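You operate a simulated robot arm through the tools that you are given. There is no shell and no other tool. Be economical: measure what you need, move in short steps, check, and stop when the job is done.

The job below is to be done with a simulated robot arm. You get a single attempt, and the scene is never put back.

JOB
Move the length from the yellow socket into the gland and tighten the nut.
Fine: free the stand lever and loosen the gland nut first; clamp the stand again once the length is in.

It is judged by the outcome, as a careful person would: the job done as asked, and still so three seconds after it is handed in. It fails if anything else is knocked over, pushed out of place, dropped, spilled or broken.

ROBOT AND FRAMES
A 7-joint arm with a two-finger parallel gripper, fixed in place. Base frame: the origin is at the foot of the arm, x ahead of it, y to its left, z up; the work surface is at about z = 0.85. Readings come in m, rad, newtons and seconds.
With the tool pointing down near the work surface it reaches from about 0.3 to 0.7 m from the base axis. Its first joint turns from -1.152 to 1.152 rad. Payload 1.57 kg.
The tool frame sits at the grasp point between the pads (the TCP): z along the fingers, y along the line on which they close. The tips reach 0.03 m beyond it. Largest opening 0.11 m; finger width 0.024, thickness 0.012; the body of the gripper, 0.048 by 0.112 m, starts 0.078 m behind the TCP.
Orientation is that of the tool frame in the base frame, as a unit quaternion [x, y, z, w]. With the fingers straight down and closing along the base's y, the tool's x points along the base's -x, its y along +y and its z along -z.

CONTROLS
- The arm moves only by the tool apply_moves. Its argument "series" is a list of rows, each an object (a shift or turn left out is 0, a gripper value left out holds the last) with "slide": the shift along the tool's x, y, z in units of 25 mm (1.0 is 25 mm), a list of three; "dr": the turn, a rotation vector about the tool's x, y, z in units of 5 degrees (1.0 is 5 degrees), a list of three; "jaw": the finger opening in m, from 0 to 0.11. In form: [{"slide": [tx, ty, tz], "dr": [wx, wy, wz], "jaw": jaw}, ...]. A call has 1 to 10 rows; each row shifts and turns the commanded pose from where the row before left it, along the tool's axes as they then stand. A call with a number of a shift or a turn outside -1 to 1 is refused whole. Each row takes 0.2 s and may step no farther than 0.05 m and 0.15 rad from the row before; otherwise, or with a gripper value out of range, the whole call is refused. A pose out of reach is approached as far as the arm can. The call stops where the force on the tool passes 70 N (or 10 N more than at its start, if that is more) or the arm is blocked; 0.2 s more then pass. Each finger travels about 0.108 m/s and halts on what it meets, pressing with about 24 N; the grip force reading is that of the motor and also rises with nothing between the fingers. The clock runs only during rows and for 0.2 s after the last one: add rows that do not move to give the fingers time. It gives the time, the measured TCP pose, the force on the tool (base axes), the opening and the grip force at its end, in the units of the frame above (readings bear some noise), and new pictures: "views" is both (left out), scene, wrist or none.
- Cameras (640 x 400 px; columns grow to the right, rows downward): "scene" is fixed at [0.1604, -0.3889, 1.407]; the picture's right is [0.83, -0.56, 0.00], its down [-0.31, -0.45, -0.84] and it looks along [0.47, 0.69, -0.55] (base axes); focal length 300 px, centre (320, 200). "wrist" rides on the gripper at [-0.036, 0, -0.08] in the tool frame; the picture's right is [0.00, -1.00, 0.00], its down [0.97, 0.00, -0.24] and it looks along [0.24, 0.00, 0.97] (tool axes); focal length 218 px, centre (320, 200).
- probe_pixels(camera, pixels): there is no depth. For up to 12 entries [column, row, z] of the newest picture of that camera ("zoom" is the newest enlarged one), the place [x, y] in the base frame at which the ray of that pixel passes the height z, good to about 0.002 m. The clock stands still meanwhile.
- zoom(camera, box): a new picture of the part [left, top, right, bottom] of that camera's present view, enlarged. The clock stands still meanwhile.
- job_done(): hands the job in; it is judged then, once.

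Go step by step. Measure first, check grasps and placings, and put right what went wrong. The budget is 80 turns and 120 pictures, counting those below and the enlarged ones. Unless the task says otherwise, let go and move clear before handing in, and close with one line.

The tools are called after "Emit:" as name(argument=value, ...) on one line, values as JSON. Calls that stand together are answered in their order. apply_moves: Moves the arm, as the interface text tells. Its arguments: {"type":"object","properties":{"series":{"type":"array"},"views":{"type":"string","enum":["both","scene","wrist","none"]}},"required":["series"]} The other tools are called the same way: probe_pixels (camera, pixels) gives the place at which the rays of pixels pass given heights; zoom (camera, box) takes an enlarged picture of a part of a camera's view; job_done () hands the job in.

At the start:

```text
t: 0.0
tcp_pos: [0.4159, 0.1783, 1.2326]
tool_rot: [0.0, 1.0, 0.0, 0.0]
contact_force: [0.1, -0.1, -0.4]
opening: 0.11
finger_force: 0.0
```

scene: 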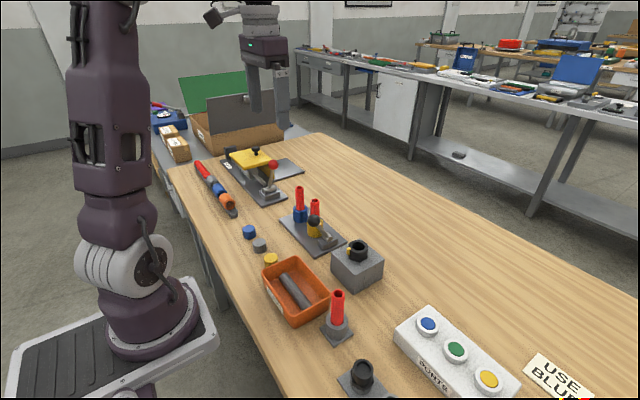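
wrist: 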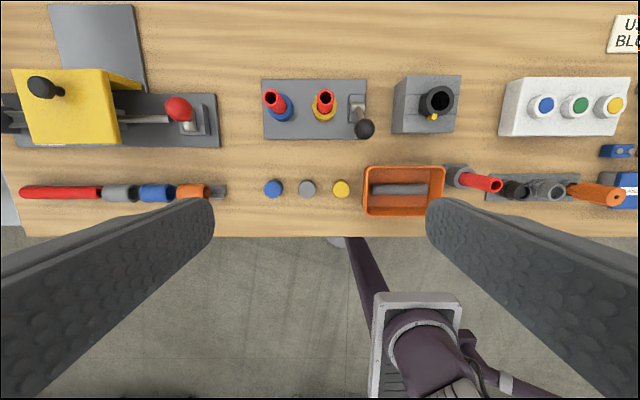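

The pictures show a stand with blue and yellow sockets holding red lengths (scene ~ (300,215) and (315,215)), a lever with a black ball, and a grey block with a black gland (358,255). I'll zoom in for detail before moving.

Emit:
zoom(camera="scene", box=[260, 170, 420, 300])

Emit:
zoom(camera="wrist", box=[240, 60, 480, 210])

Emit:
zoom(camera="scene", box=[300, 270, 620, 400])

```text
3.08 times, centred on (340, 235) of scene
```

zoom: 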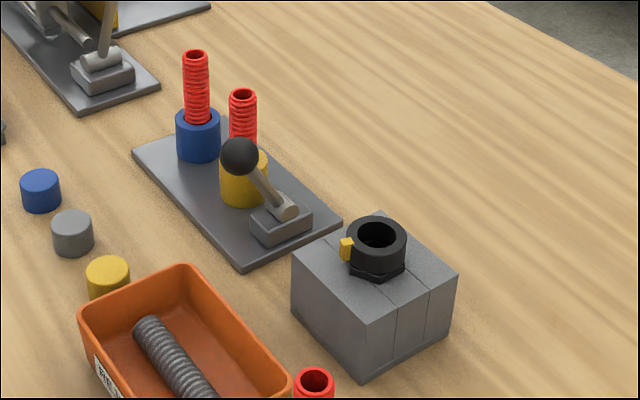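

```text
2.67 times, centred on (360, 135) of wrist
```

zoom: 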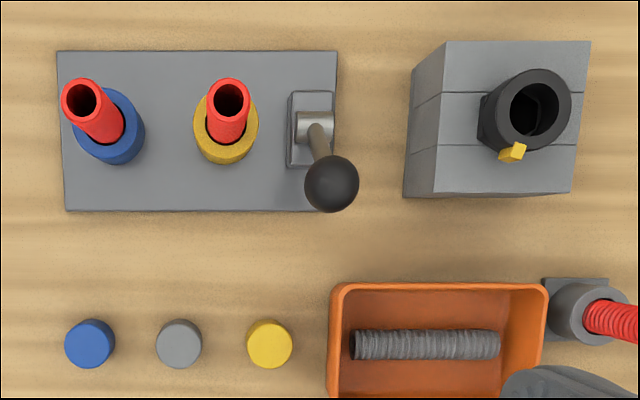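

```text
2.00 times, centred on (460, 335) of scene
```

zoom: 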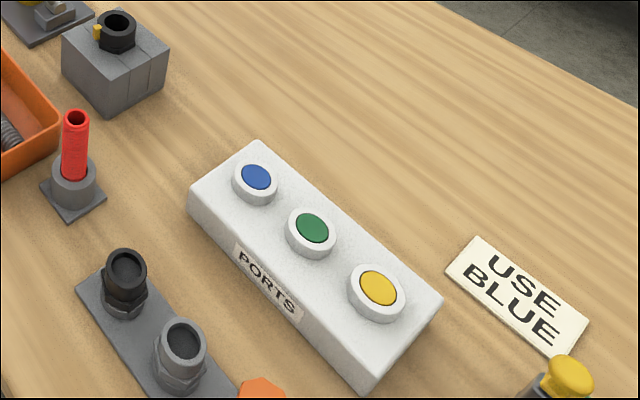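

I'll triangulate the key features from both views: ball, yellow tube top, gland nut top, and the tables/plates.

Emit:
probe_pixels(camera="scene", pixels=[[313.7, 221, 0.92], [313.7, 221, 0.95], [315, 201.5, 0.92], [315, 201.5, 0.97], [358.5, 246, 0.92], [358.5, 246, 0.95], [299.5, 189, 0.95], [299.5, 189, 0.99], [352, 246.5, 0.94], [329.5, 240, 0.88], [312, 231, 0.88], [326, 262, 0.9]])

Emit:
probe_pixels(camera="wrist", pixels=[[364, 129, 0.92], [364, 129, 0.95], [326.5, 97, 0.92], [326.5, 97, 0.97], [441, 101, 0.92], [441, 101, 0.95], [270, 97, 0.95], [270, 97, 0.99], [432, 117, 0.94], [358.5, 107.5, 0.88], [325, 107, 0.88], [396, 108, 0.9]])

```text
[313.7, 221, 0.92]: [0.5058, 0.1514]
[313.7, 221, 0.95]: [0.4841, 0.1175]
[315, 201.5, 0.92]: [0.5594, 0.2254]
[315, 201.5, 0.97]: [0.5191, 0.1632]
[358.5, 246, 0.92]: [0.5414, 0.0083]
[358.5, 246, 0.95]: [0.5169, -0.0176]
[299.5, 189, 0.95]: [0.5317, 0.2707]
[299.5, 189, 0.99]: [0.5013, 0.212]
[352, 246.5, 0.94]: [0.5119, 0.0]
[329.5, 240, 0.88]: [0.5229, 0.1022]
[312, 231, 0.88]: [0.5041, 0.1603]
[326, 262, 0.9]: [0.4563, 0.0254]
```

```text
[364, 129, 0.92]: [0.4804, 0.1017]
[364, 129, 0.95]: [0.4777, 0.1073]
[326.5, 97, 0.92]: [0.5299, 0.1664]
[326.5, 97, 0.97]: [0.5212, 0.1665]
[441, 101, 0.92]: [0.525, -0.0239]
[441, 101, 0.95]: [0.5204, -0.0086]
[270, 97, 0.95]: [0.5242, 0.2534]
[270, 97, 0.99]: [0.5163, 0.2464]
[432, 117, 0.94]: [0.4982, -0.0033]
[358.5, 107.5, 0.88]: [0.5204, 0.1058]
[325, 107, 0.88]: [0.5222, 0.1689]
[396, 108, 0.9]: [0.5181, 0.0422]
```

Triangulated: ball ≈ (0.479, 0.108, 0.957), lever pivot ≈ (0.52, 0.105, 0.88), yellow length top ≈ (0.521, 0.167, 0.967), gland top ≈ (0.521, −0.012, 0.945). I'll move down above the lever for a closer look, with the jaws narrowed.

Emit:
apply_moves(series=[{"slide": [-0.42, -0.467, 1], "jaw": 0.05}, {"slide": [-0.42, -0.467, 1]}, {"slide": [-0.42, -0.467, 1]}, {"slide": [-0.42, -0.467, 1]}, {"slide": [-0.42, -0.467, 1]}, {"slide": [-0.42, -0.467, 1]}, {}])

```text
t: 1.6
tcp_pos: [0.4788, 0.1069, 1.0838]
tool_rot: [0.0, 1.0, 0.0, 0.0]
contact_force: [0.8, 0.3, -0.4]
opening: 0.0501
finger_force: 0.0
```

scene: 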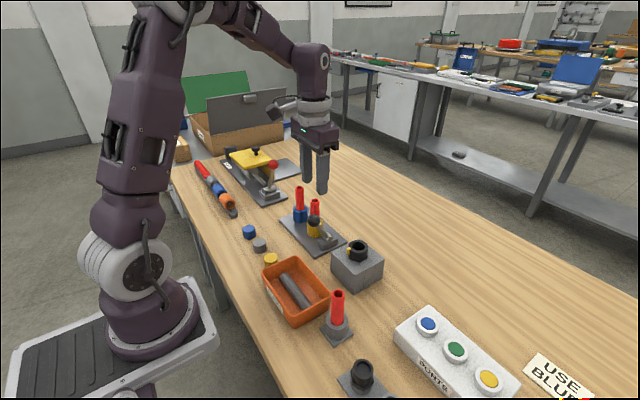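
wrist: 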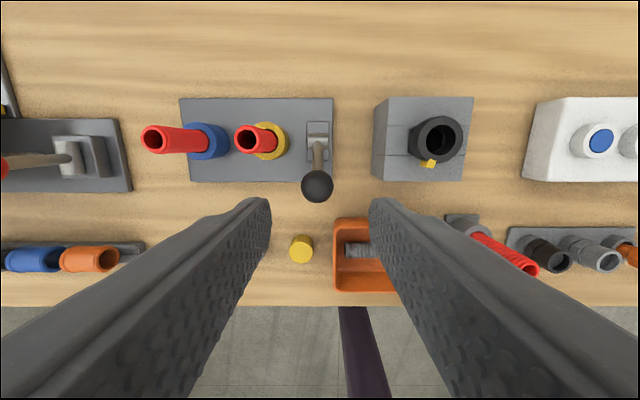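

Emit:
zoom(camera="wrist", box=[220, 85, 380, 215])

Emit:
zoom(camera="wrist", box=[370, 85, 500, 195])

Emit:
probe_pixels(camera="wrist", pixels=[[317, 186, 0.95], [317, 186, 0.96], [317, 186, 0.94], [246, 140, 0.96], [246, 140, 0.97], [438, 138, 0.945], [429, 163, 0.935], [438, 138, 0.93]])

```text
3.08 times, centred on (300, 150) of wrist
```

zoom: 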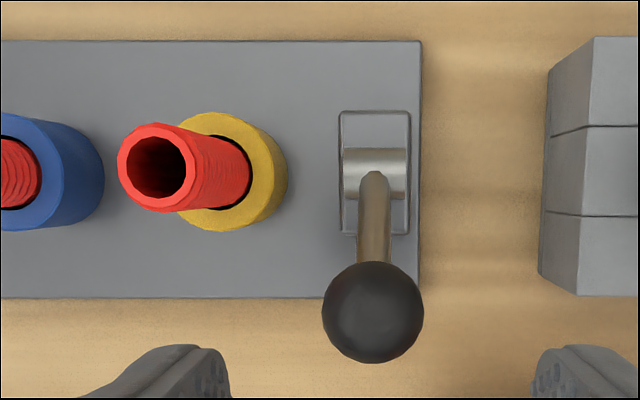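

```text
3.64 times, centred on (435, 140) of wrist
```

zoom: 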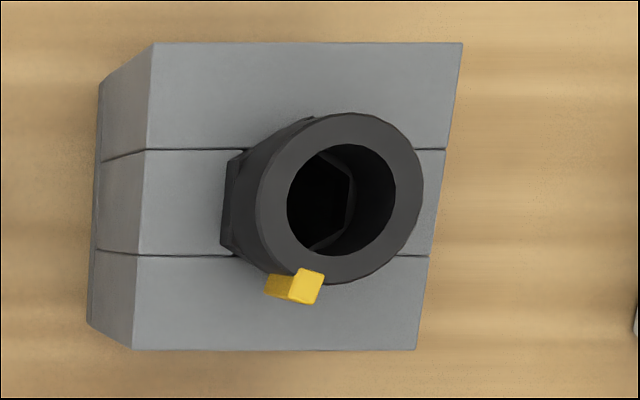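

```text
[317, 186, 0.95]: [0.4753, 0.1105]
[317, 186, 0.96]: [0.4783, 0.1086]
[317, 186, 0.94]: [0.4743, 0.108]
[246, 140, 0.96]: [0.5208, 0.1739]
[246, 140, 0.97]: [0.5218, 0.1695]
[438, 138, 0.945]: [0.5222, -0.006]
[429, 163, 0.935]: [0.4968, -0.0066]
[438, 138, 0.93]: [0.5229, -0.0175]
```

The ball sits right under the TCP (317,186) at ≈(0.478, 0.108, 0.957); the barrel axis runs along y, so the lever swings in the x–z plane. I'll lower and grip the ball.

Emit:
apply_moves(series=[{"slide": [0, 0.04, 1]}, {"slide": [0, 0, 1]}, {"slide": [0, 0, 1]}, {"slide": [0, 0, 1]}, {"slide": [0, 0, 1]}, {"slide": [0, 0, 0.1]}, {"jaw": 0.02}, {"jaw": 0.02}, {}])

```text
t: 3.6
tcp_pos: [0.4773, 0.1089, 0.9542]
tool_rot: [0.001, 1.0, 0.001, 0.0]
contact_force: [0.3, 9.0, -7.3]
opening: 0.0309
finger_force: 39.6
```

scene: 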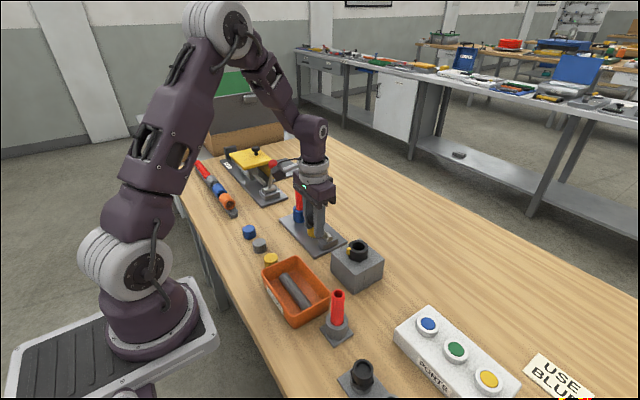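
wrist: 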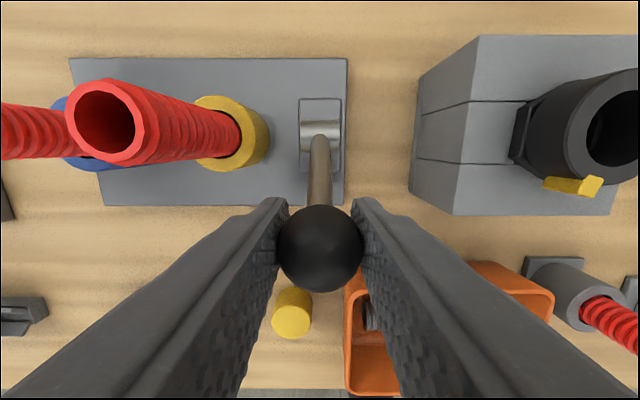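

The ball is gripped (opening 0.031). I'll try a small arc toward +x and check the force.

Emit:
apply_moves(series=[{"slide": [-0.24, 0, -0.12]}, {"slide": [-0.24, 0, -0.09]}], views="none")

```text
t: 4.2
tcp_pos: [0.4898, 0.1091, 0.9591]
tool_rot: [0.001, 1.0, 0.0, -0.001]
contact_force: [-13.6, 10.5, -2.9]
opening: 0.0313
finger_force: 40.7
```

The lever yields toward +x with moderate force; I continue the arc over the top.

Emit:
apply_moves(series=[{"slide": [-0.47, 0, -0.13]}, {"slide": [-0.48, 0, -0.07]}, {"slide": [-0.49, 0, 0]}, {"slide": [-0.48, 0, 0.07]}])

```text
t: 5.2
tcp_pos: [0.5403, 0.1095, 0.964]
tool_rot: [0.0, 1.0, 0.001, 0.001]
contact_force: [-12.3, 11.9, 6.2]
opening: 0.0313
finger_force: 39.9
```

scene: 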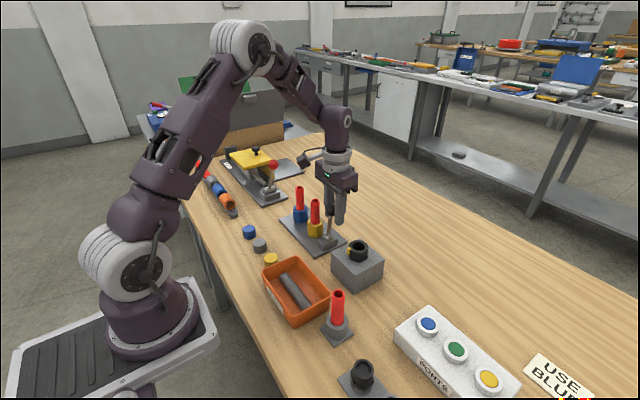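
wrist: 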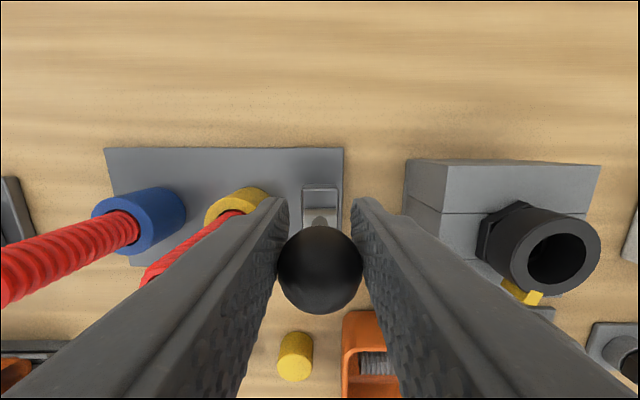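

The ball is now past vertical and still moving with steady friction. Continuing toward the far stop.

Emit:
apply_moves(series=[{"slide": [-0.47, 0, 0.14]}, {"slide": [-0.44, 0, 0.2]}, {}], views="none")

```text
t: 6.0
tcp_pos: [0.5616, 0.1099, 0.957]
tool_rot: [0.0, 1.0, -0.001, 0.001]
contact_force: [-7.4, 4.1, 15.0]
opening: 0.031
finger_force: 39.9
```

Emit:
apply_moves(series=[{"slide": [-0.3, 0, 0.18]}, {}], views="none")

```text
t: 6.6
tcp_pos: [0.5704, 0.1109, 0.9509]
tool_rot: [0.0, 1.0, 0.0, 0.001]
contact_force: [-3.2, 7.4, 18.8]
opening: 0.031
finger_force: 39.8
```

Still following. I'll carry on along the tangent until it meets a stop.

Emit:
apply_moves(series=[{"slide": [-0.35, 0, 0.26]}, {"slide": [-0.3, 0, 0.3]}, {}], views="wrist")

```text
t: 7.4
tcp_pos: [0.5854, 0.1093, 0.9358]
tool_rot: [0.001, 1.0, 0.0, -0.001]
contact_force: [-0.4, -0.5, -0.5]
opening: 0.0199
finger_force: 0.1
```

wrist: 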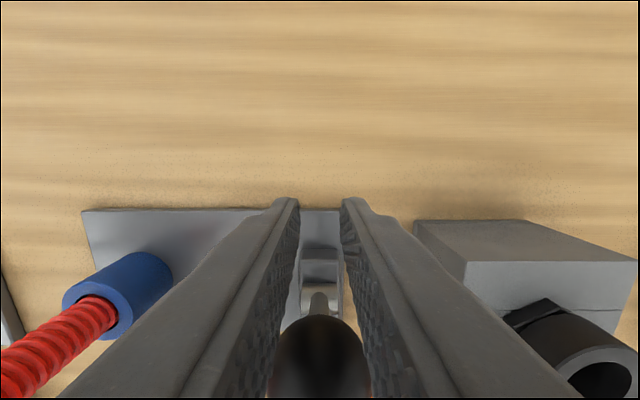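

The ball slipped out of the pads at the stop, so the lever is probably at its far end. I'll raise and look.

Emit:
apply_moves(series=[{"slide": [-0.4, 0, -0.2], "jaw": 0.04}, {"slide": [0, 0, -1]}, {"slide": [0, 0, -1]}, {"slide": [0.5, 0, -1]}, {"slide": [1, 0, -1]}, {"slide": [1, 0, -1]}])

```text
t: 8.8
tcp_pos: [0.5341, 0.1063, 1.0656]
tool_rot: [0.0, 1.0, 0.0, 0.0]
contact_force: [-1.4, 0.1, -0.4]
opening: 0.0401
finger_force: 0.1
```

scene: 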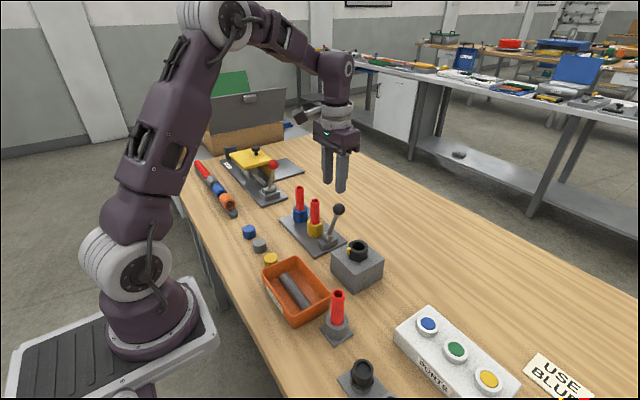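
wrist: 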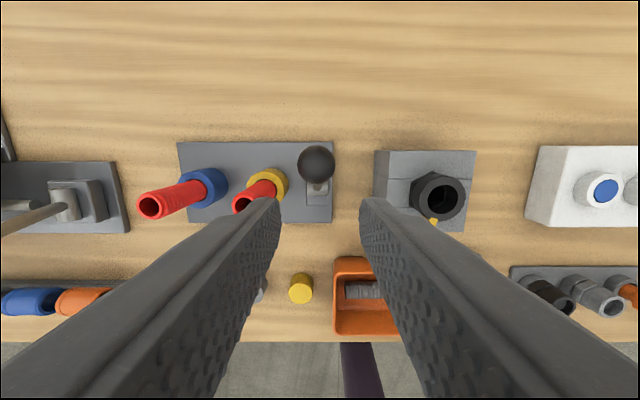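

The lever now leans to +x: ball at scene (339,209), wrist (316,164). I'll locate it to see if it reached its stop.

Emit:
probe_pixels(camera="wrist", pixels=[[316, 164, 0.94], [316, 164, 0.96], [440, 192, 0.945]])

Emit:
probe_pixels(camera="scene", pixels=[[339, 209, 0.94], [339, 209, 0.95], [339, 209, 0.96]])

Emit:
zoom(camera="scene", box=[270, 170, 400, 300])

```text
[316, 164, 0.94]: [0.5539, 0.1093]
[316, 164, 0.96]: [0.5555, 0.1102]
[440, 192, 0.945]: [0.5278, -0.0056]
```

```text
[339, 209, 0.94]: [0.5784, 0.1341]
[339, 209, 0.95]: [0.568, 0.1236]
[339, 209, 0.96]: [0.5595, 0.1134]
```

```text
3.08 times, centred on (335, 235) of scene
```

zoom: 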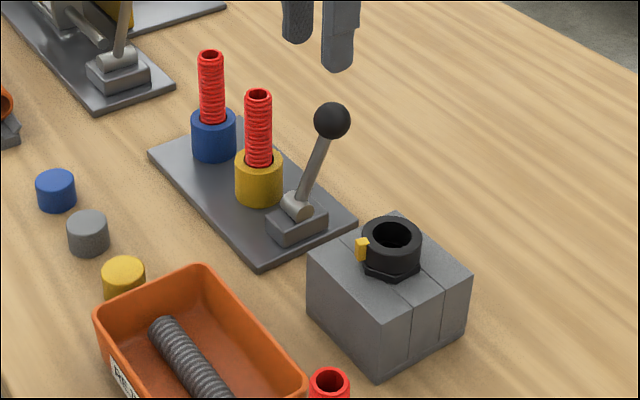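

Ball is now at ≈(0.556, 0.110, 0.962), the mirror of its start, consistent with the freed stop. Now over to the gland nut.

Emit:
apply_moves(series=[{"slide": [0.08, -0.92, 0], "jaw": 0.075}, {"slide": [0.08, -0.92, 0]}, {"slide": [0.08, -0.92, 0]}, {"slide": [0.08, -0.92, 0]}, {"slide": [0.08, -0.92, 0]}, {}], views="wrist")

```text
t: 10.2
tcp_pos: [0.5233, -0.0057, 1.0654]
tool_rot: [0.0, 1.0, 0.0, 0.0]
contact_force: [0.2, 0.0, -0.5]
opening: 0.0751
finger_force: 0.1
```

wrist: 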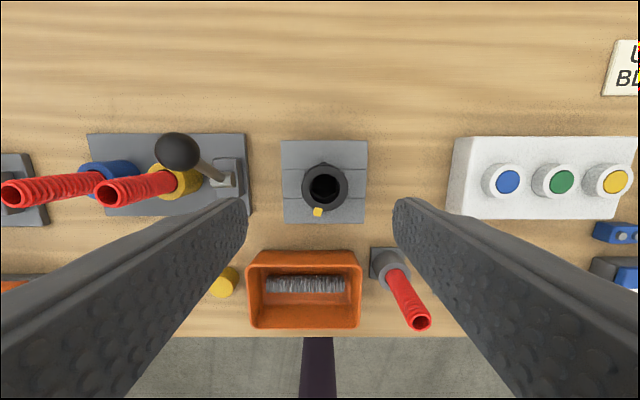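

Emit:
zoom(camera="wrist", box=[270, 130, 380, 230])

Emit:
probe_pixels(camera="wrist", pixels=[[325, 187, 0.945], [325, 187, 0.935], [304, 187, 0.94], [347, 187, 0.94], [318, 212, 0.935], [285, 141, 0.91], [363, 222, 0.91], [117, 191, 0.967]])

```text
4.00 times, centred on (325, 180) of wrist
```

zoom: 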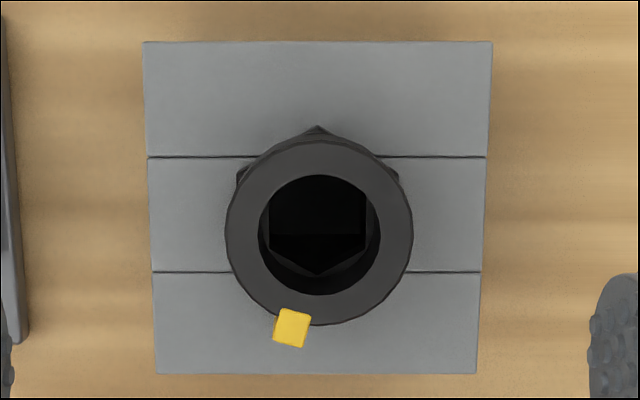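

```text
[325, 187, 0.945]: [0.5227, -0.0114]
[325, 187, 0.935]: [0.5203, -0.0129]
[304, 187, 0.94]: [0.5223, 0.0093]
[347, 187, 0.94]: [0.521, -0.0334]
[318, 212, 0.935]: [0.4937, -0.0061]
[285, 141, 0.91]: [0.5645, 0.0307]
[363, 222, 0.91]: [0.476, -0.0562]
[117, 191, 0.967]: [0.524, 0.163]
```

Nut centre ≈ (0.5215, −0.012), outside ≈ 0.043 across; tab toward −x. I'll fix the block-top height with one corner seen in both views.

Emit:
probe_pixels(camera="wrist", pixels=[[280.75, 140.5, 0.9], [280.75, 140.5, 0.92]])

Emit:
probe_pixels(camera="scene", pixels=[[360, 238.2, 0.9], [360, 238.2, 0.91], [360, 238.2, 0.92]])

```text
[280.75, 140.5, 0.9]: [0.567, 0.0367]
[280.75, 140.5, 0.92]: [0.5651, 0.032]
```

```text
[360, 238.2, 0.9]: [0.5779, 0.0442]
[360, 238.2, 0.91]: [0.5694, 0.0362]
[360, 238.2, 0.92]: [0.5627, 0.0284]
```

Block top ≈ 0.915, nut top ≈ 0.945. I'll descend to TCP z ≈ 0.954 and close on the collar.

Emit:
apply_moves(series=[{"slide": [0.07, -0.25, 1]}, {"slide": [0, 0, 1]}, {"slide": [0, 0, 1]}, {"slide": [0, 0, 1]}, {"slide": [0, 0, 0.45]}, {"jaw": 0.03}, {"jaw": 0.03}, {}])

```text
t: 12.0
tcp_pos: [0.5206, -0.0116, 0.9567]
tool_rot: [-0.002, 1.0, 0.0, 0.001]
contact_force: [3.0, 19.8, -6.4]
opening: 0.0427
finger_force: 44.4
```

scene: 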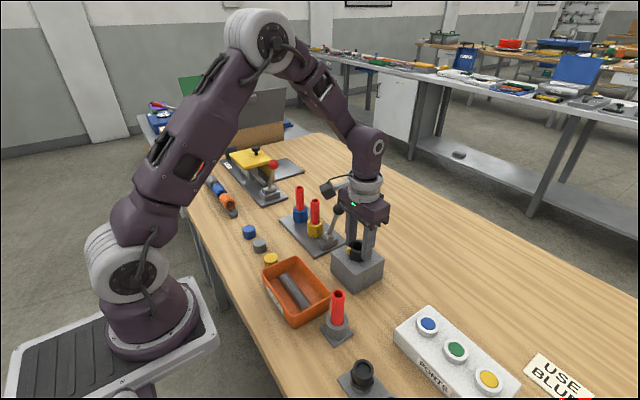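
wrist: 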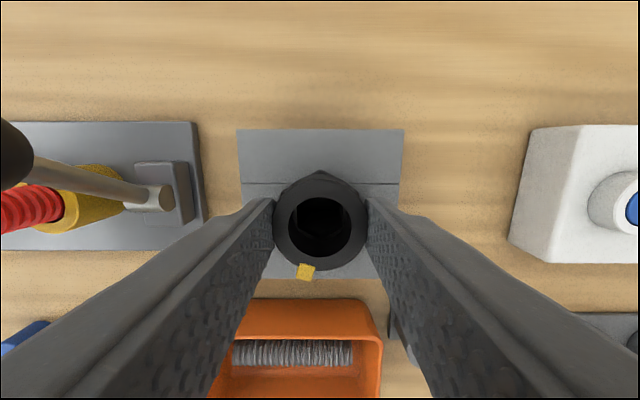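

The collar is gripped (0.0427 m). I'll ease off the side load slightly and turn counter-clockwise (seen from above) 20°, then check that the tab follows.

Emit:
apply_moves(series=[{"slide": [0, 0.05, 0]}, {"dr": [0, 0, -1]}, {"dr": [0, 0, -1]}, {"dr": [0, 0, -1]}, {"dr": [0, 0, -1]}], views="wrist")

```text
t: 13.2
tcp_pos: [0.5213, -0.0091, 0.9559]
tool_rot: [-0.175, 0.985, 0.0, 0.001]
contact_force: [-7.1, 27.4, 40.2]
opening: 0.0417
finger_force: 45.1
```

wrist: 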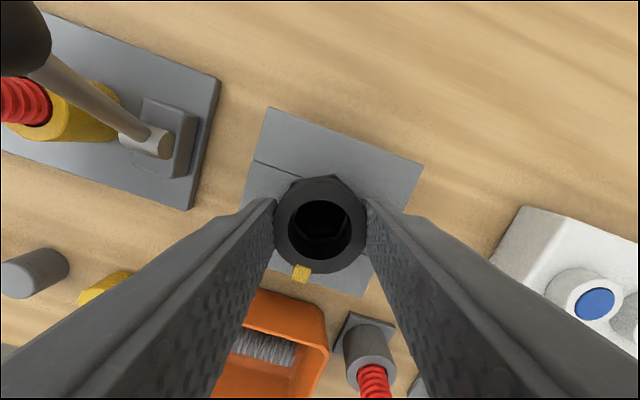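

The tab kept its place relative to the fingers, so the nut turns. Upward force of 40 N suggests the nut rises; I'll lift slightly and re-centre, then turn on.

Emit:
apply_moves(series=[{"slide": [-0.02, 0.06, -0.1]}, {"dr": [0, 0, -1], "slide": [0, 0, -0.02]}, {"dr": [0, 0, -1], "slide": [0, 0, -0.02]}, {"dr": [0, 0, -1], "slide": [0, 0, -0.02]}, {"dr": [0, 0, -1], "slide": [0, 0, -0.02]}], views="wrist")

```text
t: 14.4
tcp_pos: [0.5203, -0.0103, 0.9592]
tool_rot: [-0.342, 0.94, 0.001, -0.001]
contact_force: [2.8, 11.6, -38.5]
opening: 0.0416
finger_force: 45.1
```

wrist: 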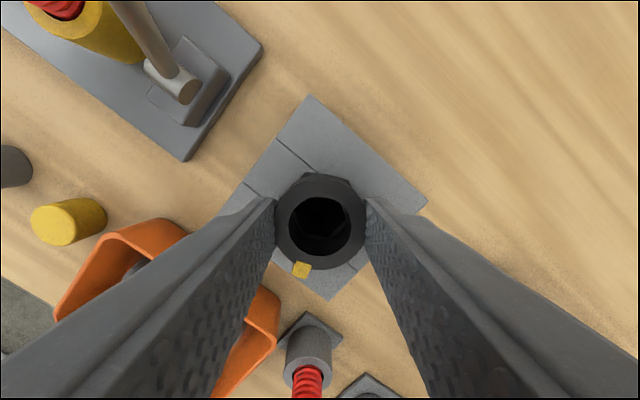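

The nut turned 40° in total; I lifted a bit too much (−38 N). Lower a touch and continue turning without lift.

Emit:
apply_moves(series=[{"slide": [-0.01, 0.02, 0.07]}, {"dr": [0, 0, -1]}, {"dr": [0, 0, -1]}, {"dr": [0, 0, -1]}, {"dr": [0, 0, -1]}], views="wrist")

```text
t: 15.6
tcp_pos: [0.5207, -0.0096, 0.9578]
tool_rot: [-0.5, 0.866, 0.0, -0.002]
contact_force: [-19.4, -2.0, -2.8]
opening: 0.0416
finger_force: 45.0
```

wrist: 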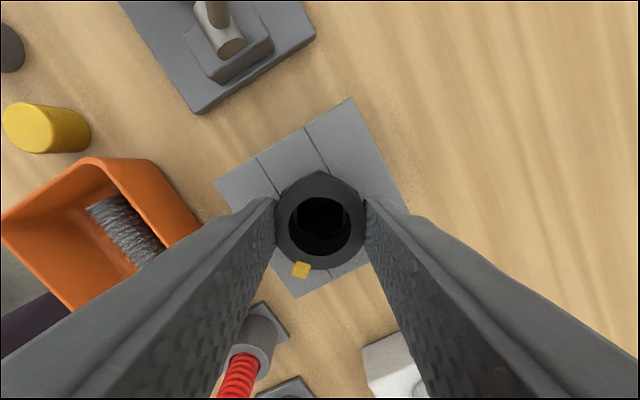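

60° turned and still following freely. Continue with small recentring.

Emit:
apply_moves(series=[{"slide": [0.02, 0.035, 0]}, {"dr": [0, 0, -1]}, {"dr": [0, 0, -1]}, {"dr": [0, 0, -1]}, {"dr": [0, 0, -1]}, {"dr": [0, 0, -1]}, {"dr": [0, 0, -1]}], views="wrist")

```text
t: 17.2
tcp_pos: [0.5214, -0.0096, 0.9593]
tool_rot: [-0.707, 0.707, 0.0, -0.001]
contact_force: [-6.2, -11.6, -18.8]
opening: 0.0416
finger_force: 45.1
```

wrist: 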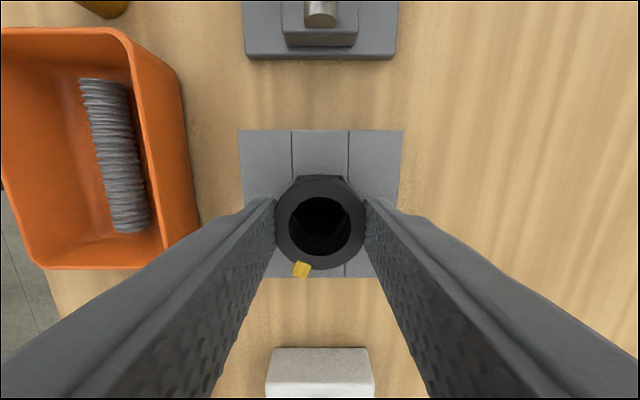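

90° turned, the tab keeps at (301,270) between the fingers. I'll keep going to find the loosened stop.

Emit:
apply_moves(series=[{"slide": [0, 0, 0.03], "dr": [0, 0, -1]}, {"dr": [0, 0, -1]}, {"dr": [0, 0, -1]}, {"dr": [0, 0, -1]}, {"dr": [0, 0, -1]}, {"dr": [0, 0, -1]}], views="wrist")

```text
t: 18.6
tcp_pos: [0.5185, -0.007, 0.9582]
tool_rot: [0.866, -0.5, -0.002, 0.0]
contact_force: [-24.6, -5.6, 24.7]
opening: 0.0432
finger_force: 44.5
```

wrist: 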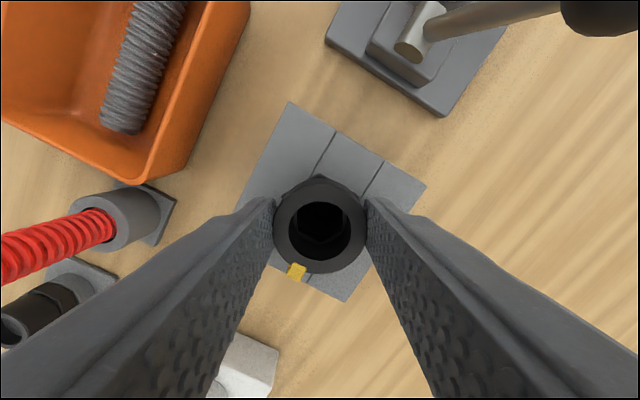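

The tab shifted slightly to (297,271), hinting at slip and a stop. A further 15° will tell.

Emit:
apply_moves(series=[{"dr": [0, 0, -1]}, {"dr": [0, 0, -1]}, {"dr": [0, 0, -1]}], views="wrist")

```text
t: 19.4
tcp_pos: [0.5192, -0.0097, 0.9578]
tool_rot: [0.924, -0.382, -0.001, 0.001]
contact_force: [-19.7, -7.4, -4.0]
opening: 0.0453
finger_force: 45.2
```

wrist: 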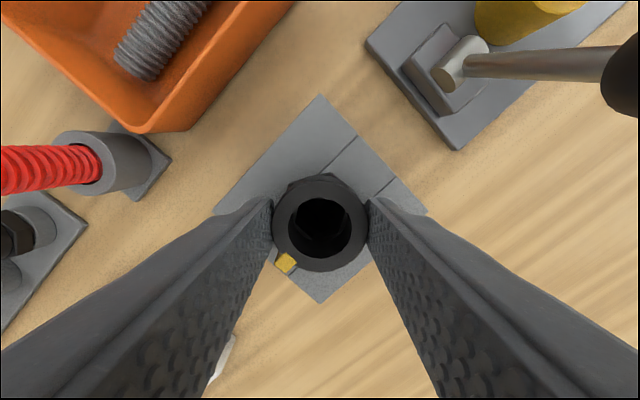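

The tab slipped to (286,263) while the gripper turned on, so the nut is at its loosened stop (~118°). Release, rise, and unwind.

Emit:
apply_moves(series=[{"jaw": 0.065}, {}, {"slide": [0, 0, -1]}, {"slide": [0, 0, -1]}, {"slide": [0, 0, -1]}, {"slide": [0, 0, -1], "dr": [0, 0, 1]}, {"slide": [0, 0, -1], "dr": [0, 0, 1]}, {"dr": [0, 0, 1]}, {"dr": [0, 0, 1]}, {"dr": [0, 0, 1]}], views="wrist")

Emit:
apply_moves(series=[{"dr": [0, 0, 1]}, {"dr": [0, 0, 1]}, {"dr": [0, 0, 1]}, {"dr": [0, 0, 1]}, {"dr": [0, 0, 1]}, {"dr": [0, 0, 1]}, {"dr": [0, 0, 1]}, {"dr": [0, 0, 1]}, {"dr": [0, 0, 1]}, {"dr": [0, 0, 1]}], views="none")

Emit:
apply_moves(series=[{"dr": [0, 0, 1]}, {"dr": [0, 0, 1]}, {"dr": [0, 0, 1]}, {"dr": [0, 0, 1]}, {"dr": [0, 0, 1]}, {"dr": [0, 0, 1]}, {"dr": [0, 0, 1]}, {"dr": [0, 0, 1]}, {"dr": [0, 0, 1]}, {"dr": [0, 0, 1]}], views="both")

```text
t: 21.6
tcp_pos: [0.5203, -0.0091, 1.0819]
tool_rot: [0.818, -0.575, 0.0, 0.0]
contact_force: [0.3, 0.6, 0.0]
opening: 0.065
finger_force: 0.1
```

wrist: 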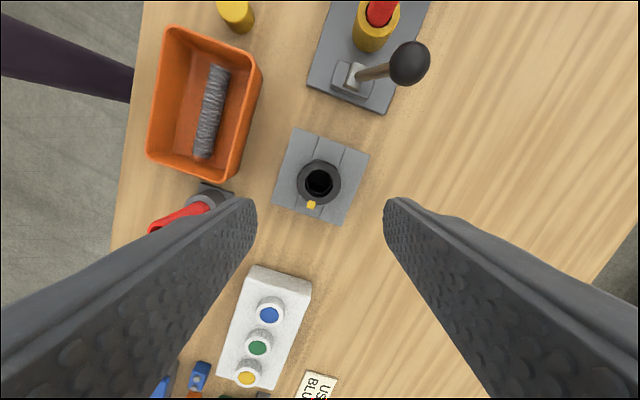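

```text
t: 23.8
tcp_pos: [0.5188, -0.0098, 1.0823]
tool_rot: [-0.5, 0.866, 0.0, 0.0]
contact_force: [-0.6, -1.2, 0.9]
opening: 0.0652
finger_force: 0.1
```

```text
t: 26.0
tcp_pos: [0.5196, -0.0083, 1.0818]
tool_rot: [-0.086, 0.996, 0.0, 0.0]
contact_force: [0.2, -0.5, 0.4]
opening: 0.0652
finger_force: 0.2
```

scene: 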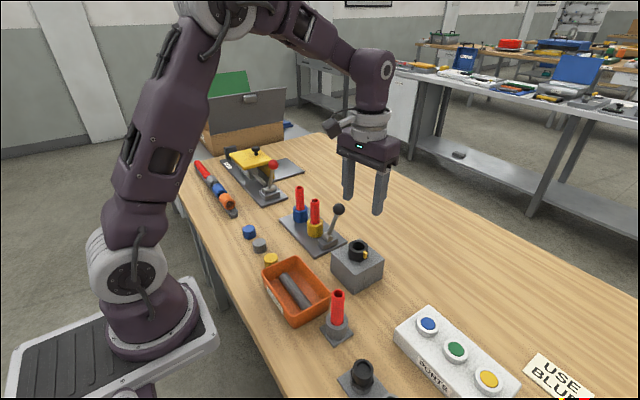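
wrist: 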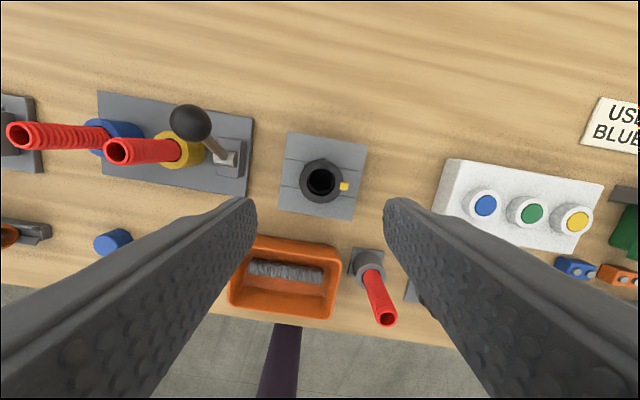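

The tab now points toward −y (wrist (344,187)); nut loosened ~115°. Finish unwinding and move over the yellow-socket length.

Emit:
apply_moves(series=[{"dr": [0, 0, 1], "jaw": 0.05}, {"dr": [0, 0, 1]}, {"slide": [0, 1, 0]}, {"slide": [0, 1, 0]}, {"slide": [0, 1, 0]}, {"slide": [0, 1, 0]}, {"slide": [0, 1, 0]}, {"slide": [0, 1, 0]}, {"slide": [-0.04, 1, 0]}, {}], views="wrist")

```text
t: 28.2
tcp_pos: [0.5204, 0.1665, 1.0819]
tool_rot: [0.0, 1.0, 0.0, -0.001]
contact_force: [0.2, -0.3, -0.9]
opening: 0.0501
finger_force: 0.1
```

wrist: 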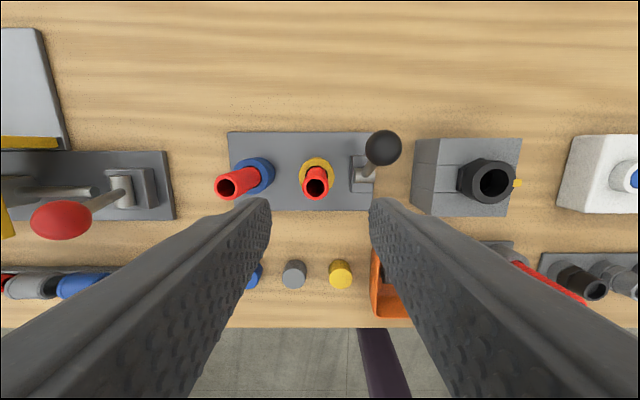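

Emit:
probe_pixels(camera="wrist", pixels=[[315.5, 182, 0.967], [315.5, 182, 0.97], [317, 173, 0.9], [493, 183, 0.945], [383, 148, 0.962]])

Emit:
zoom(camera="wrist", box=[215, 120, 375, 220])

```text
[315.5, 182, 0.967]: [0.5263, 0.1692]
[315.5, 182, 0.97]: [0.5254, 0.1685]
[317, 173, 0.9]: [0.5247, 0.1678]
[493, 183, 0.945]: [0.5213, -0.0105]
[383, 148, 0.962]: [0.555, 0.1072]
```

```text
4.00 times, centred on (295, 170) of wrist
```

zoom: 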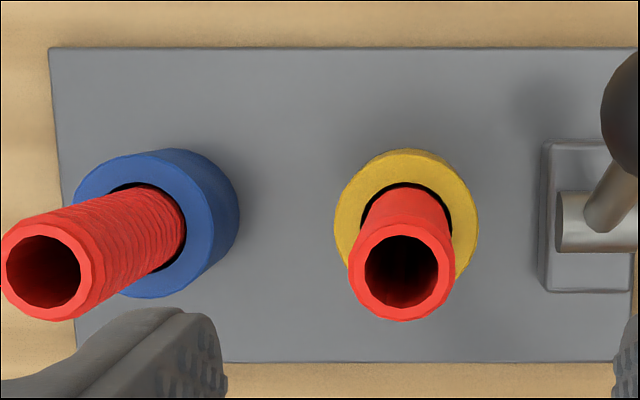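

Yellow-socket length is at ≈(0.524, 0.168). Descend with TCP near its top and grip.

Emit:
apply_moves(series=[{"slide": [-0.12, 0.06, 1]}, {"slide": [0, 0, 1]}, {"slide": [0, 0, 1]}, {"slide": [0, 0, 1]}, {"slide": [0, 0, 0.75]}, {"jaw": 0.02}, {"jaw": 0.015}, {}, {}])

```text
t: 30.2
tcp_pos: [0.5221, 0.1671, 0.9644]
tool_rot: [0.0, 1.0, 0.0, 0.0]
contact_force: [0.0, 6.9, -0.5]
opening: 0.023
finger_force: 23.9
```

scene: 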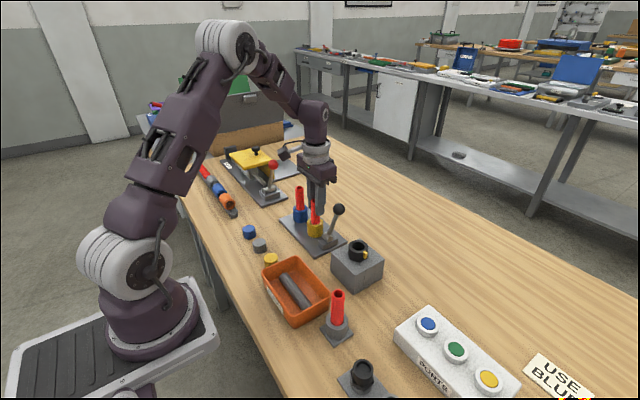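
wrist: 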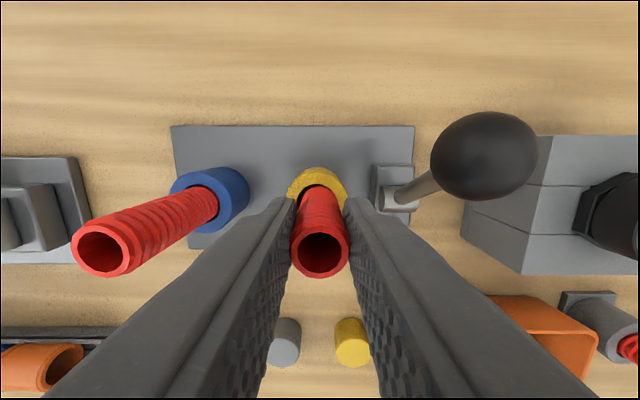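

The length is gripped (0.023 m). Pull up gently and check the force.

Emit:
apply_moves(series=[{"slide": [0, -0.04, -0.4]}, {"slide": [0, 0, -0.4]}], views="none")

```text
t: 30.8
tcp_pos: [0.5245, 0.1673, 0.9845]
tool_rot: [0.0, 1.0, 0.0, -0.001]
contact_force: [-5.6, 6.8, -2.5]
opening: 0.0233
finger_force: 23.9
```

It comes freely. Lift it clear.

Emit:
apply_moves(series=[{"slide": [0, 0, -0.8]}, {"slide": [0, 0, -0.8]}, {"slide": [0, 0, -0.8]}, {"slide": [0, 0, -0.8]}, {"slide": [0, 0, -0.8]}, {}])

```text
t: 32.2
tcp_pos: [0.5227, 0.1671, 1.0845]
tool_rot: [0.0, 1.0, 0.0, 0.0]
contact_force: [-0.2, 0.2, -0.6]
opening: 0.023
finger_force: 23.9
```

scene: 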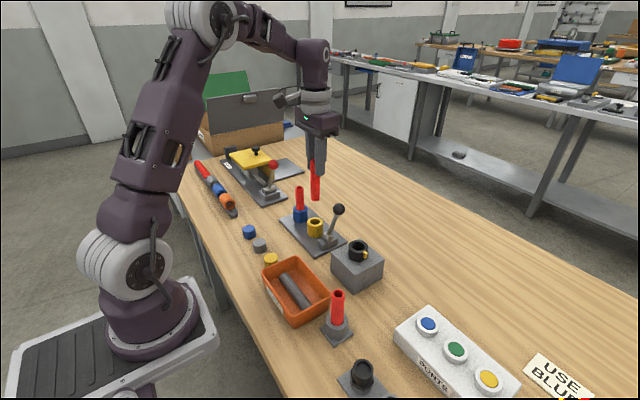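
wrist: 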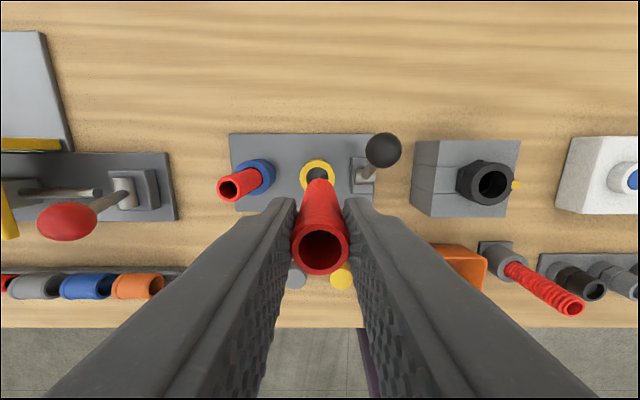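

The length is out, held in the fingers. I'll measure its lower end.

Emit:
zoom(camera="scene", box=[270, 130, 370, 230])

Emit:
probe_pixels(camera="scene", pixels=[[316, 198, 0.97], [316, 198, 0.98], [316, 198, 0.99], [316, 198, 1.0]])

```text
4.00 times, centred on (320, 180) of scene
```

zoom: 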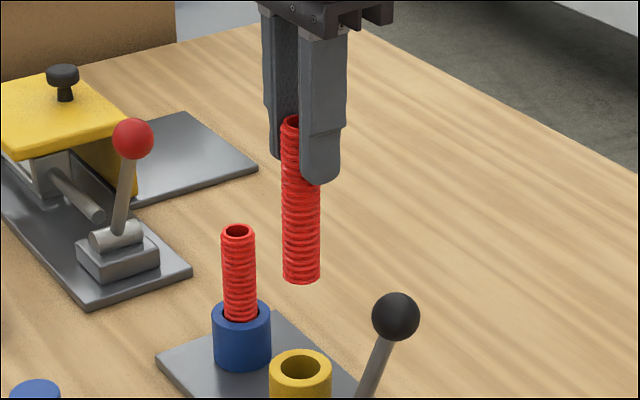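

```text
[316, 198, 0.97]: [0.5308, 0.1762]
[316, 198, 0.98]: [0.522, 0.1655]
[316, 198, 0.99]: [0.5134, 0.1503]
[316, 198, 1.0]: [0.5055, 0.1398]
```

Its bottom is ≈0.108 below the TCP (z≈0.976 now). I'll check where the tube sits in x relative to the TCP, then raise and carry it over the gland.

Emit:
probe_pixels(camera="wrist", pixels=[[320, 248, 1.085], [320, 248, 1.09], [316, 176, 0.895], [491, 184, 0.945]])

Emit:
apply_moves(series=[{"slide": [0, 0, -1]}, {"slide": [0, -0.5, -0.5]}, {"slide": [0, -1, 0]}, {"slide": [0, -1, 0]}, {"slide": [0, -1, 0]}, {"slide": [0, -1, 0]}, {"slide": [0, -1, 0]}, {"slide": [0, -1, 0]}, {"slide": [0.04, -0.58, 0]}, {}])

```text
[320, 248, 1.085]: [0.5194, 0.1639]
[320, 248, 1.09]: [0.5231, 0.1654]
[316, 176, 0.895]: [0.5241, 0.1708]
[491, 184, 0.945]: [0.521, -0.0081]
```

```text
t: 34.4
tcp_pos: [0.5232, -0.0115, 1.1217]
tool_rot: [0.0, 1.0, 0.0, 0.0]
contact_force: [-0.3, -0.2, -0.4]
opening: 0.0217
finger_force: 23.8
```

scene: 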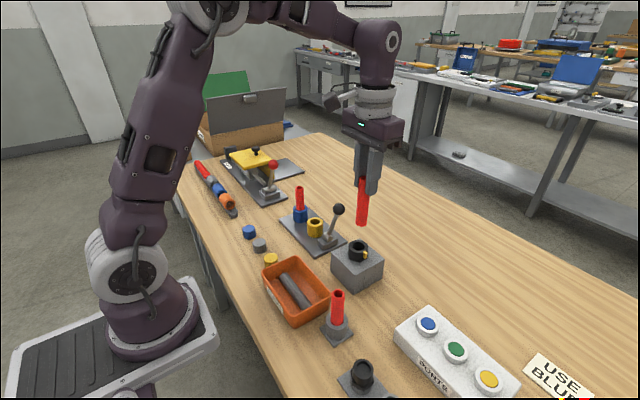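
wrist: 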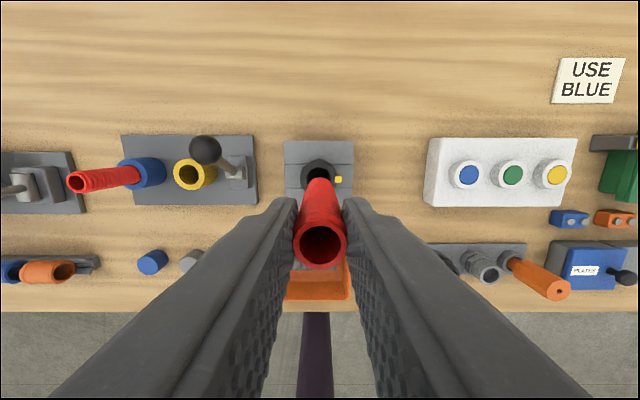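

The length is above the gland; it hides the hole (318,175). I'll shift x to 0.5205 and lower until its end is just above the nut.

Emit:
apply_moves(series=[{"slide": [0.1, 0.02, 0.8]}, {"slide": [0, 0, 0.8]}, {"slide": [0, 0, 0.6]}, {}])

Emit:
zoom(camera="scene", box=[310, 180, 410, 280])

Emit:
zoom(camera="wrist", box=[270, 130, 370, 230])

```text
t: 35.4
tcp_pos: [0.5203, -0.011, 1.0674]
tool_rot: [0.0, 1.0, -0.001, 0.0]
contact_force: [0.2, -0.3, 0.1]
opening: 0.0216
finger_force: 24.0
```

scene: 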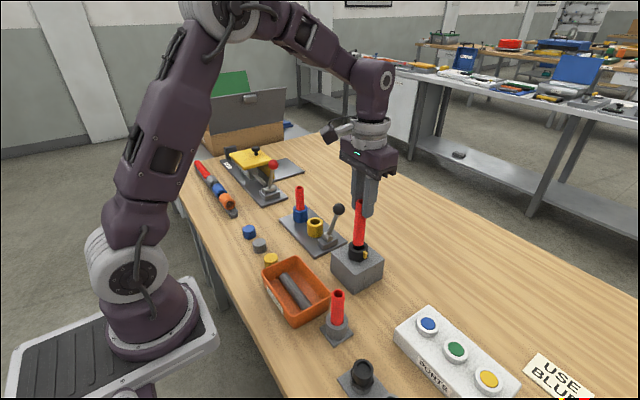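
wrist: 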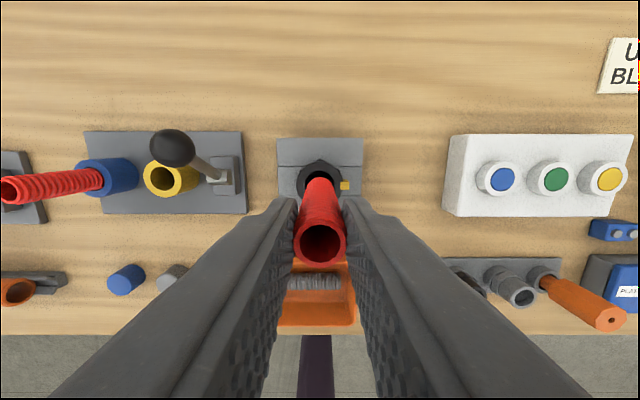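

```text
4.00 times, centred on (360, 230) of scene
```

zoom: 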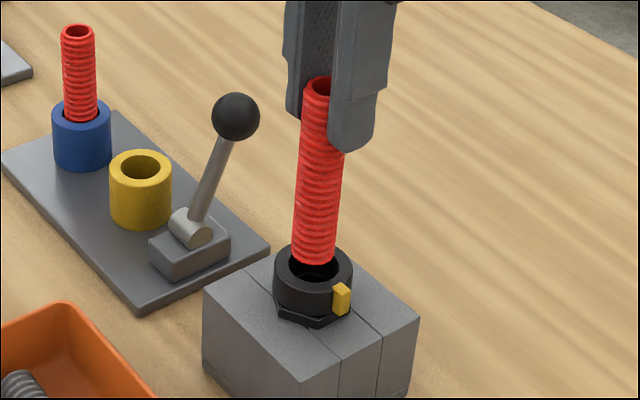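

```text
4.00 times, centred on (320, 180) of wrist
```

zoom: 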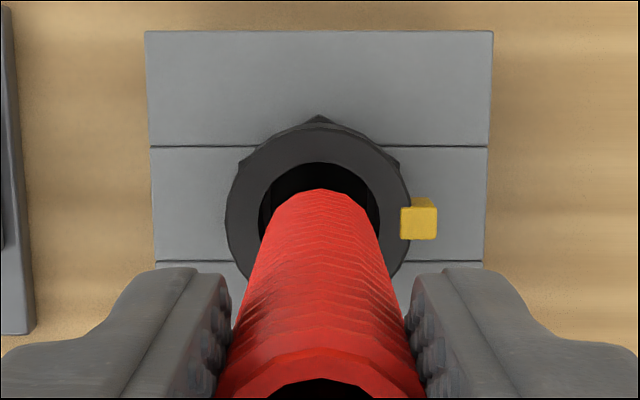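

The tube end (zoom (314,255)) sits centred just above the nut bore. Lower slowly and watch the force.

Emit:
apply_moves(series=[{"slide": [0, 0, 0.3]}, {"slide": [0, 0, 0.3]}, {"slide": [0, 0, 0.3]}, {"slide": [0, 0, 0.3]}])

Emit:
zoom(camera="scene", box=[310, 180, 410, 280])

```text
t: 36.4
tcp_pos: [0.5203, -0.0096, 1.0356]
tool_rot: [0.0, 1.0, 0.0, 0.0]
contact_force: [0.4, -0.2, 0.3]
opening: 0.0219
finger_force: 23.8
```

scene: 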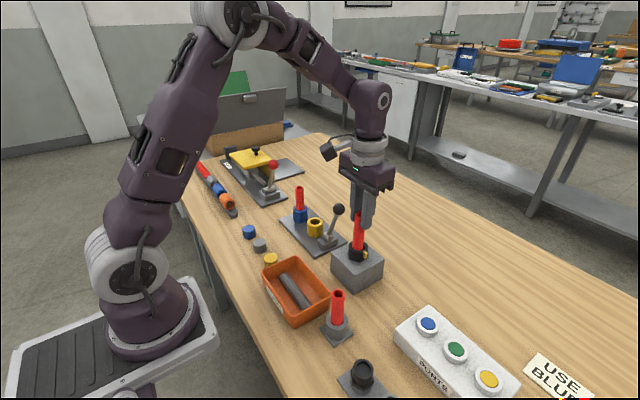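
wrist: 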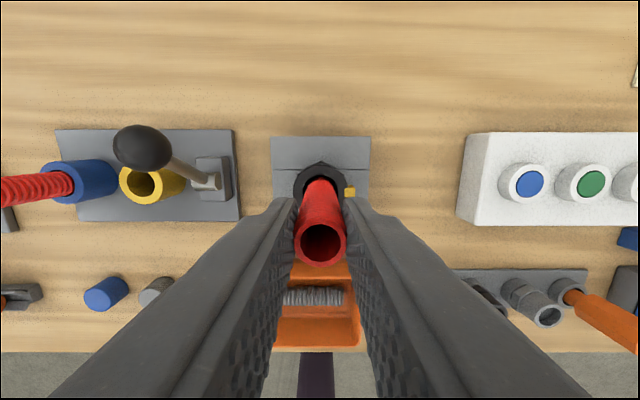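

```text
4.00 times, centred on (360, 230) of scene
```

zoom: 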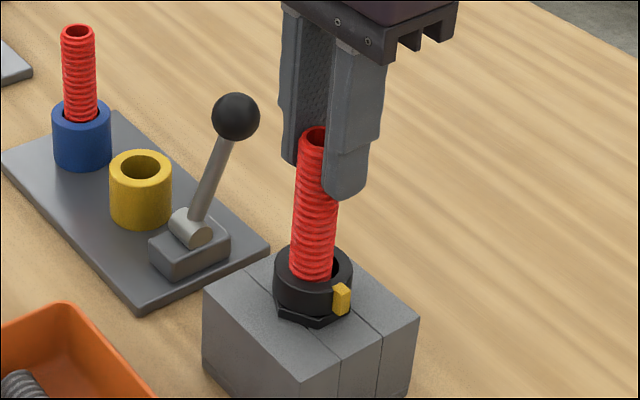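

The end is inside the nut with no force; it looks slightly left in the bore (zoom (312,268)). Nudge toward +x and keep lowering.

Emit:
apply_moves(series=[{"slide": [-0.05, -0.02, 0]}, {"slide": [0, 0, 0.3]}, {"slide": [0, 0, 0.3]}, {"slide": [0, 0, 0.3]}, {"slide": [0, 0, 0.3]}], views="none")

```text
t: 37.6
tcp_pos: [0.5231, -0.011, 1.0054]
tool_rot: [-0.001, 1.0, 0.0, 0.0]
contact_force: [-0.3, -0.1, 0.7]
opening: 0.0219
finger_force: 23.9
```

Emit:
apply_moves(series=[{"slide": [0, 0, 0.2]}, {"slide": [0, 0, 0.2]}, {"slide": [0, 0, 0.2]}])

Emit:
zoom(camera="scene", box=[310, 180, 410, 280])

```text
t: 38.4
tcp_pos: [0.521, -0.0107, 0.9916]
tool_rot: [0.0, 1.0, -0.001, 0.0]
contact_force: [0.9, -0.5, -0.6]
opening: 0.0218
finger_force: 24.0
```

scene: 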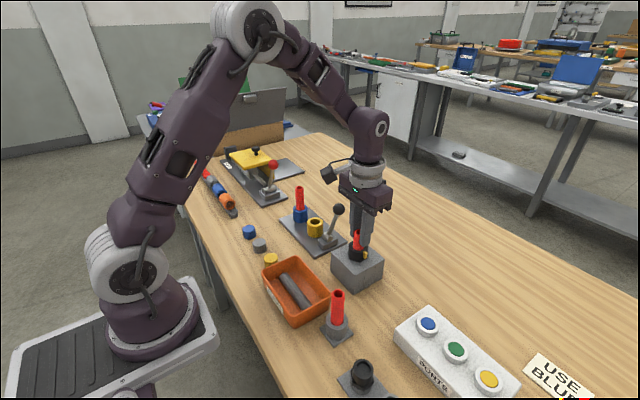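
wrist: 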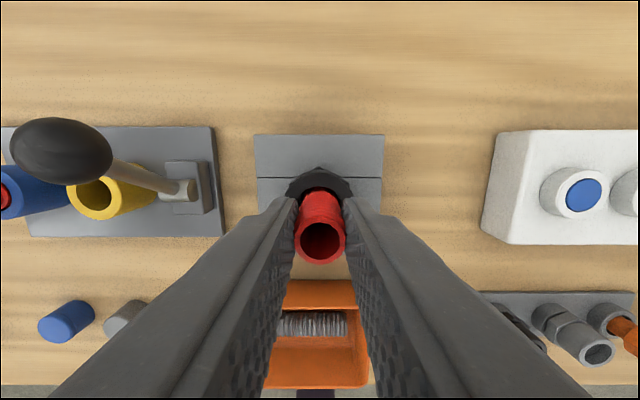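

```text
4.00 times, centred on (360, 230) of scene
```

zoom: 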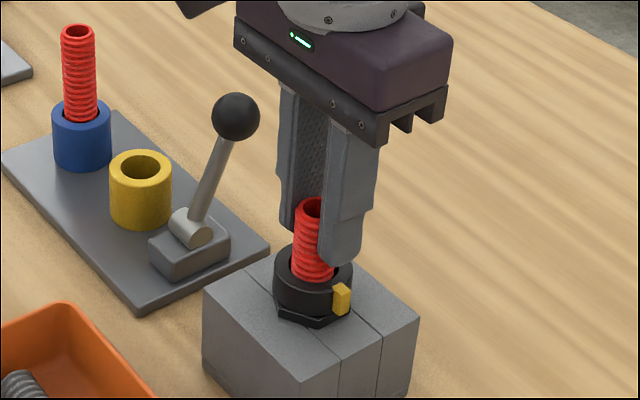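

No contact yet; tips ~16 mm above the nut. Continue in small steps.

Emit:
apply_moves(series=[{"slide": [0, 0, 0.15]}, {"slide": [0, 0, 0.15]}, {"slide": [0, 0, 0.12]}], views="none")

```text
t: 39.2
tcp_pos: [0.522, -0.0096, 0.9801]
tool_rot: [0.001, 1.0, -0.001, 0.0]
contact_force: [-0.1, -0.4, -0.2]
opening: 0.0219
finger_force: 24.2
```

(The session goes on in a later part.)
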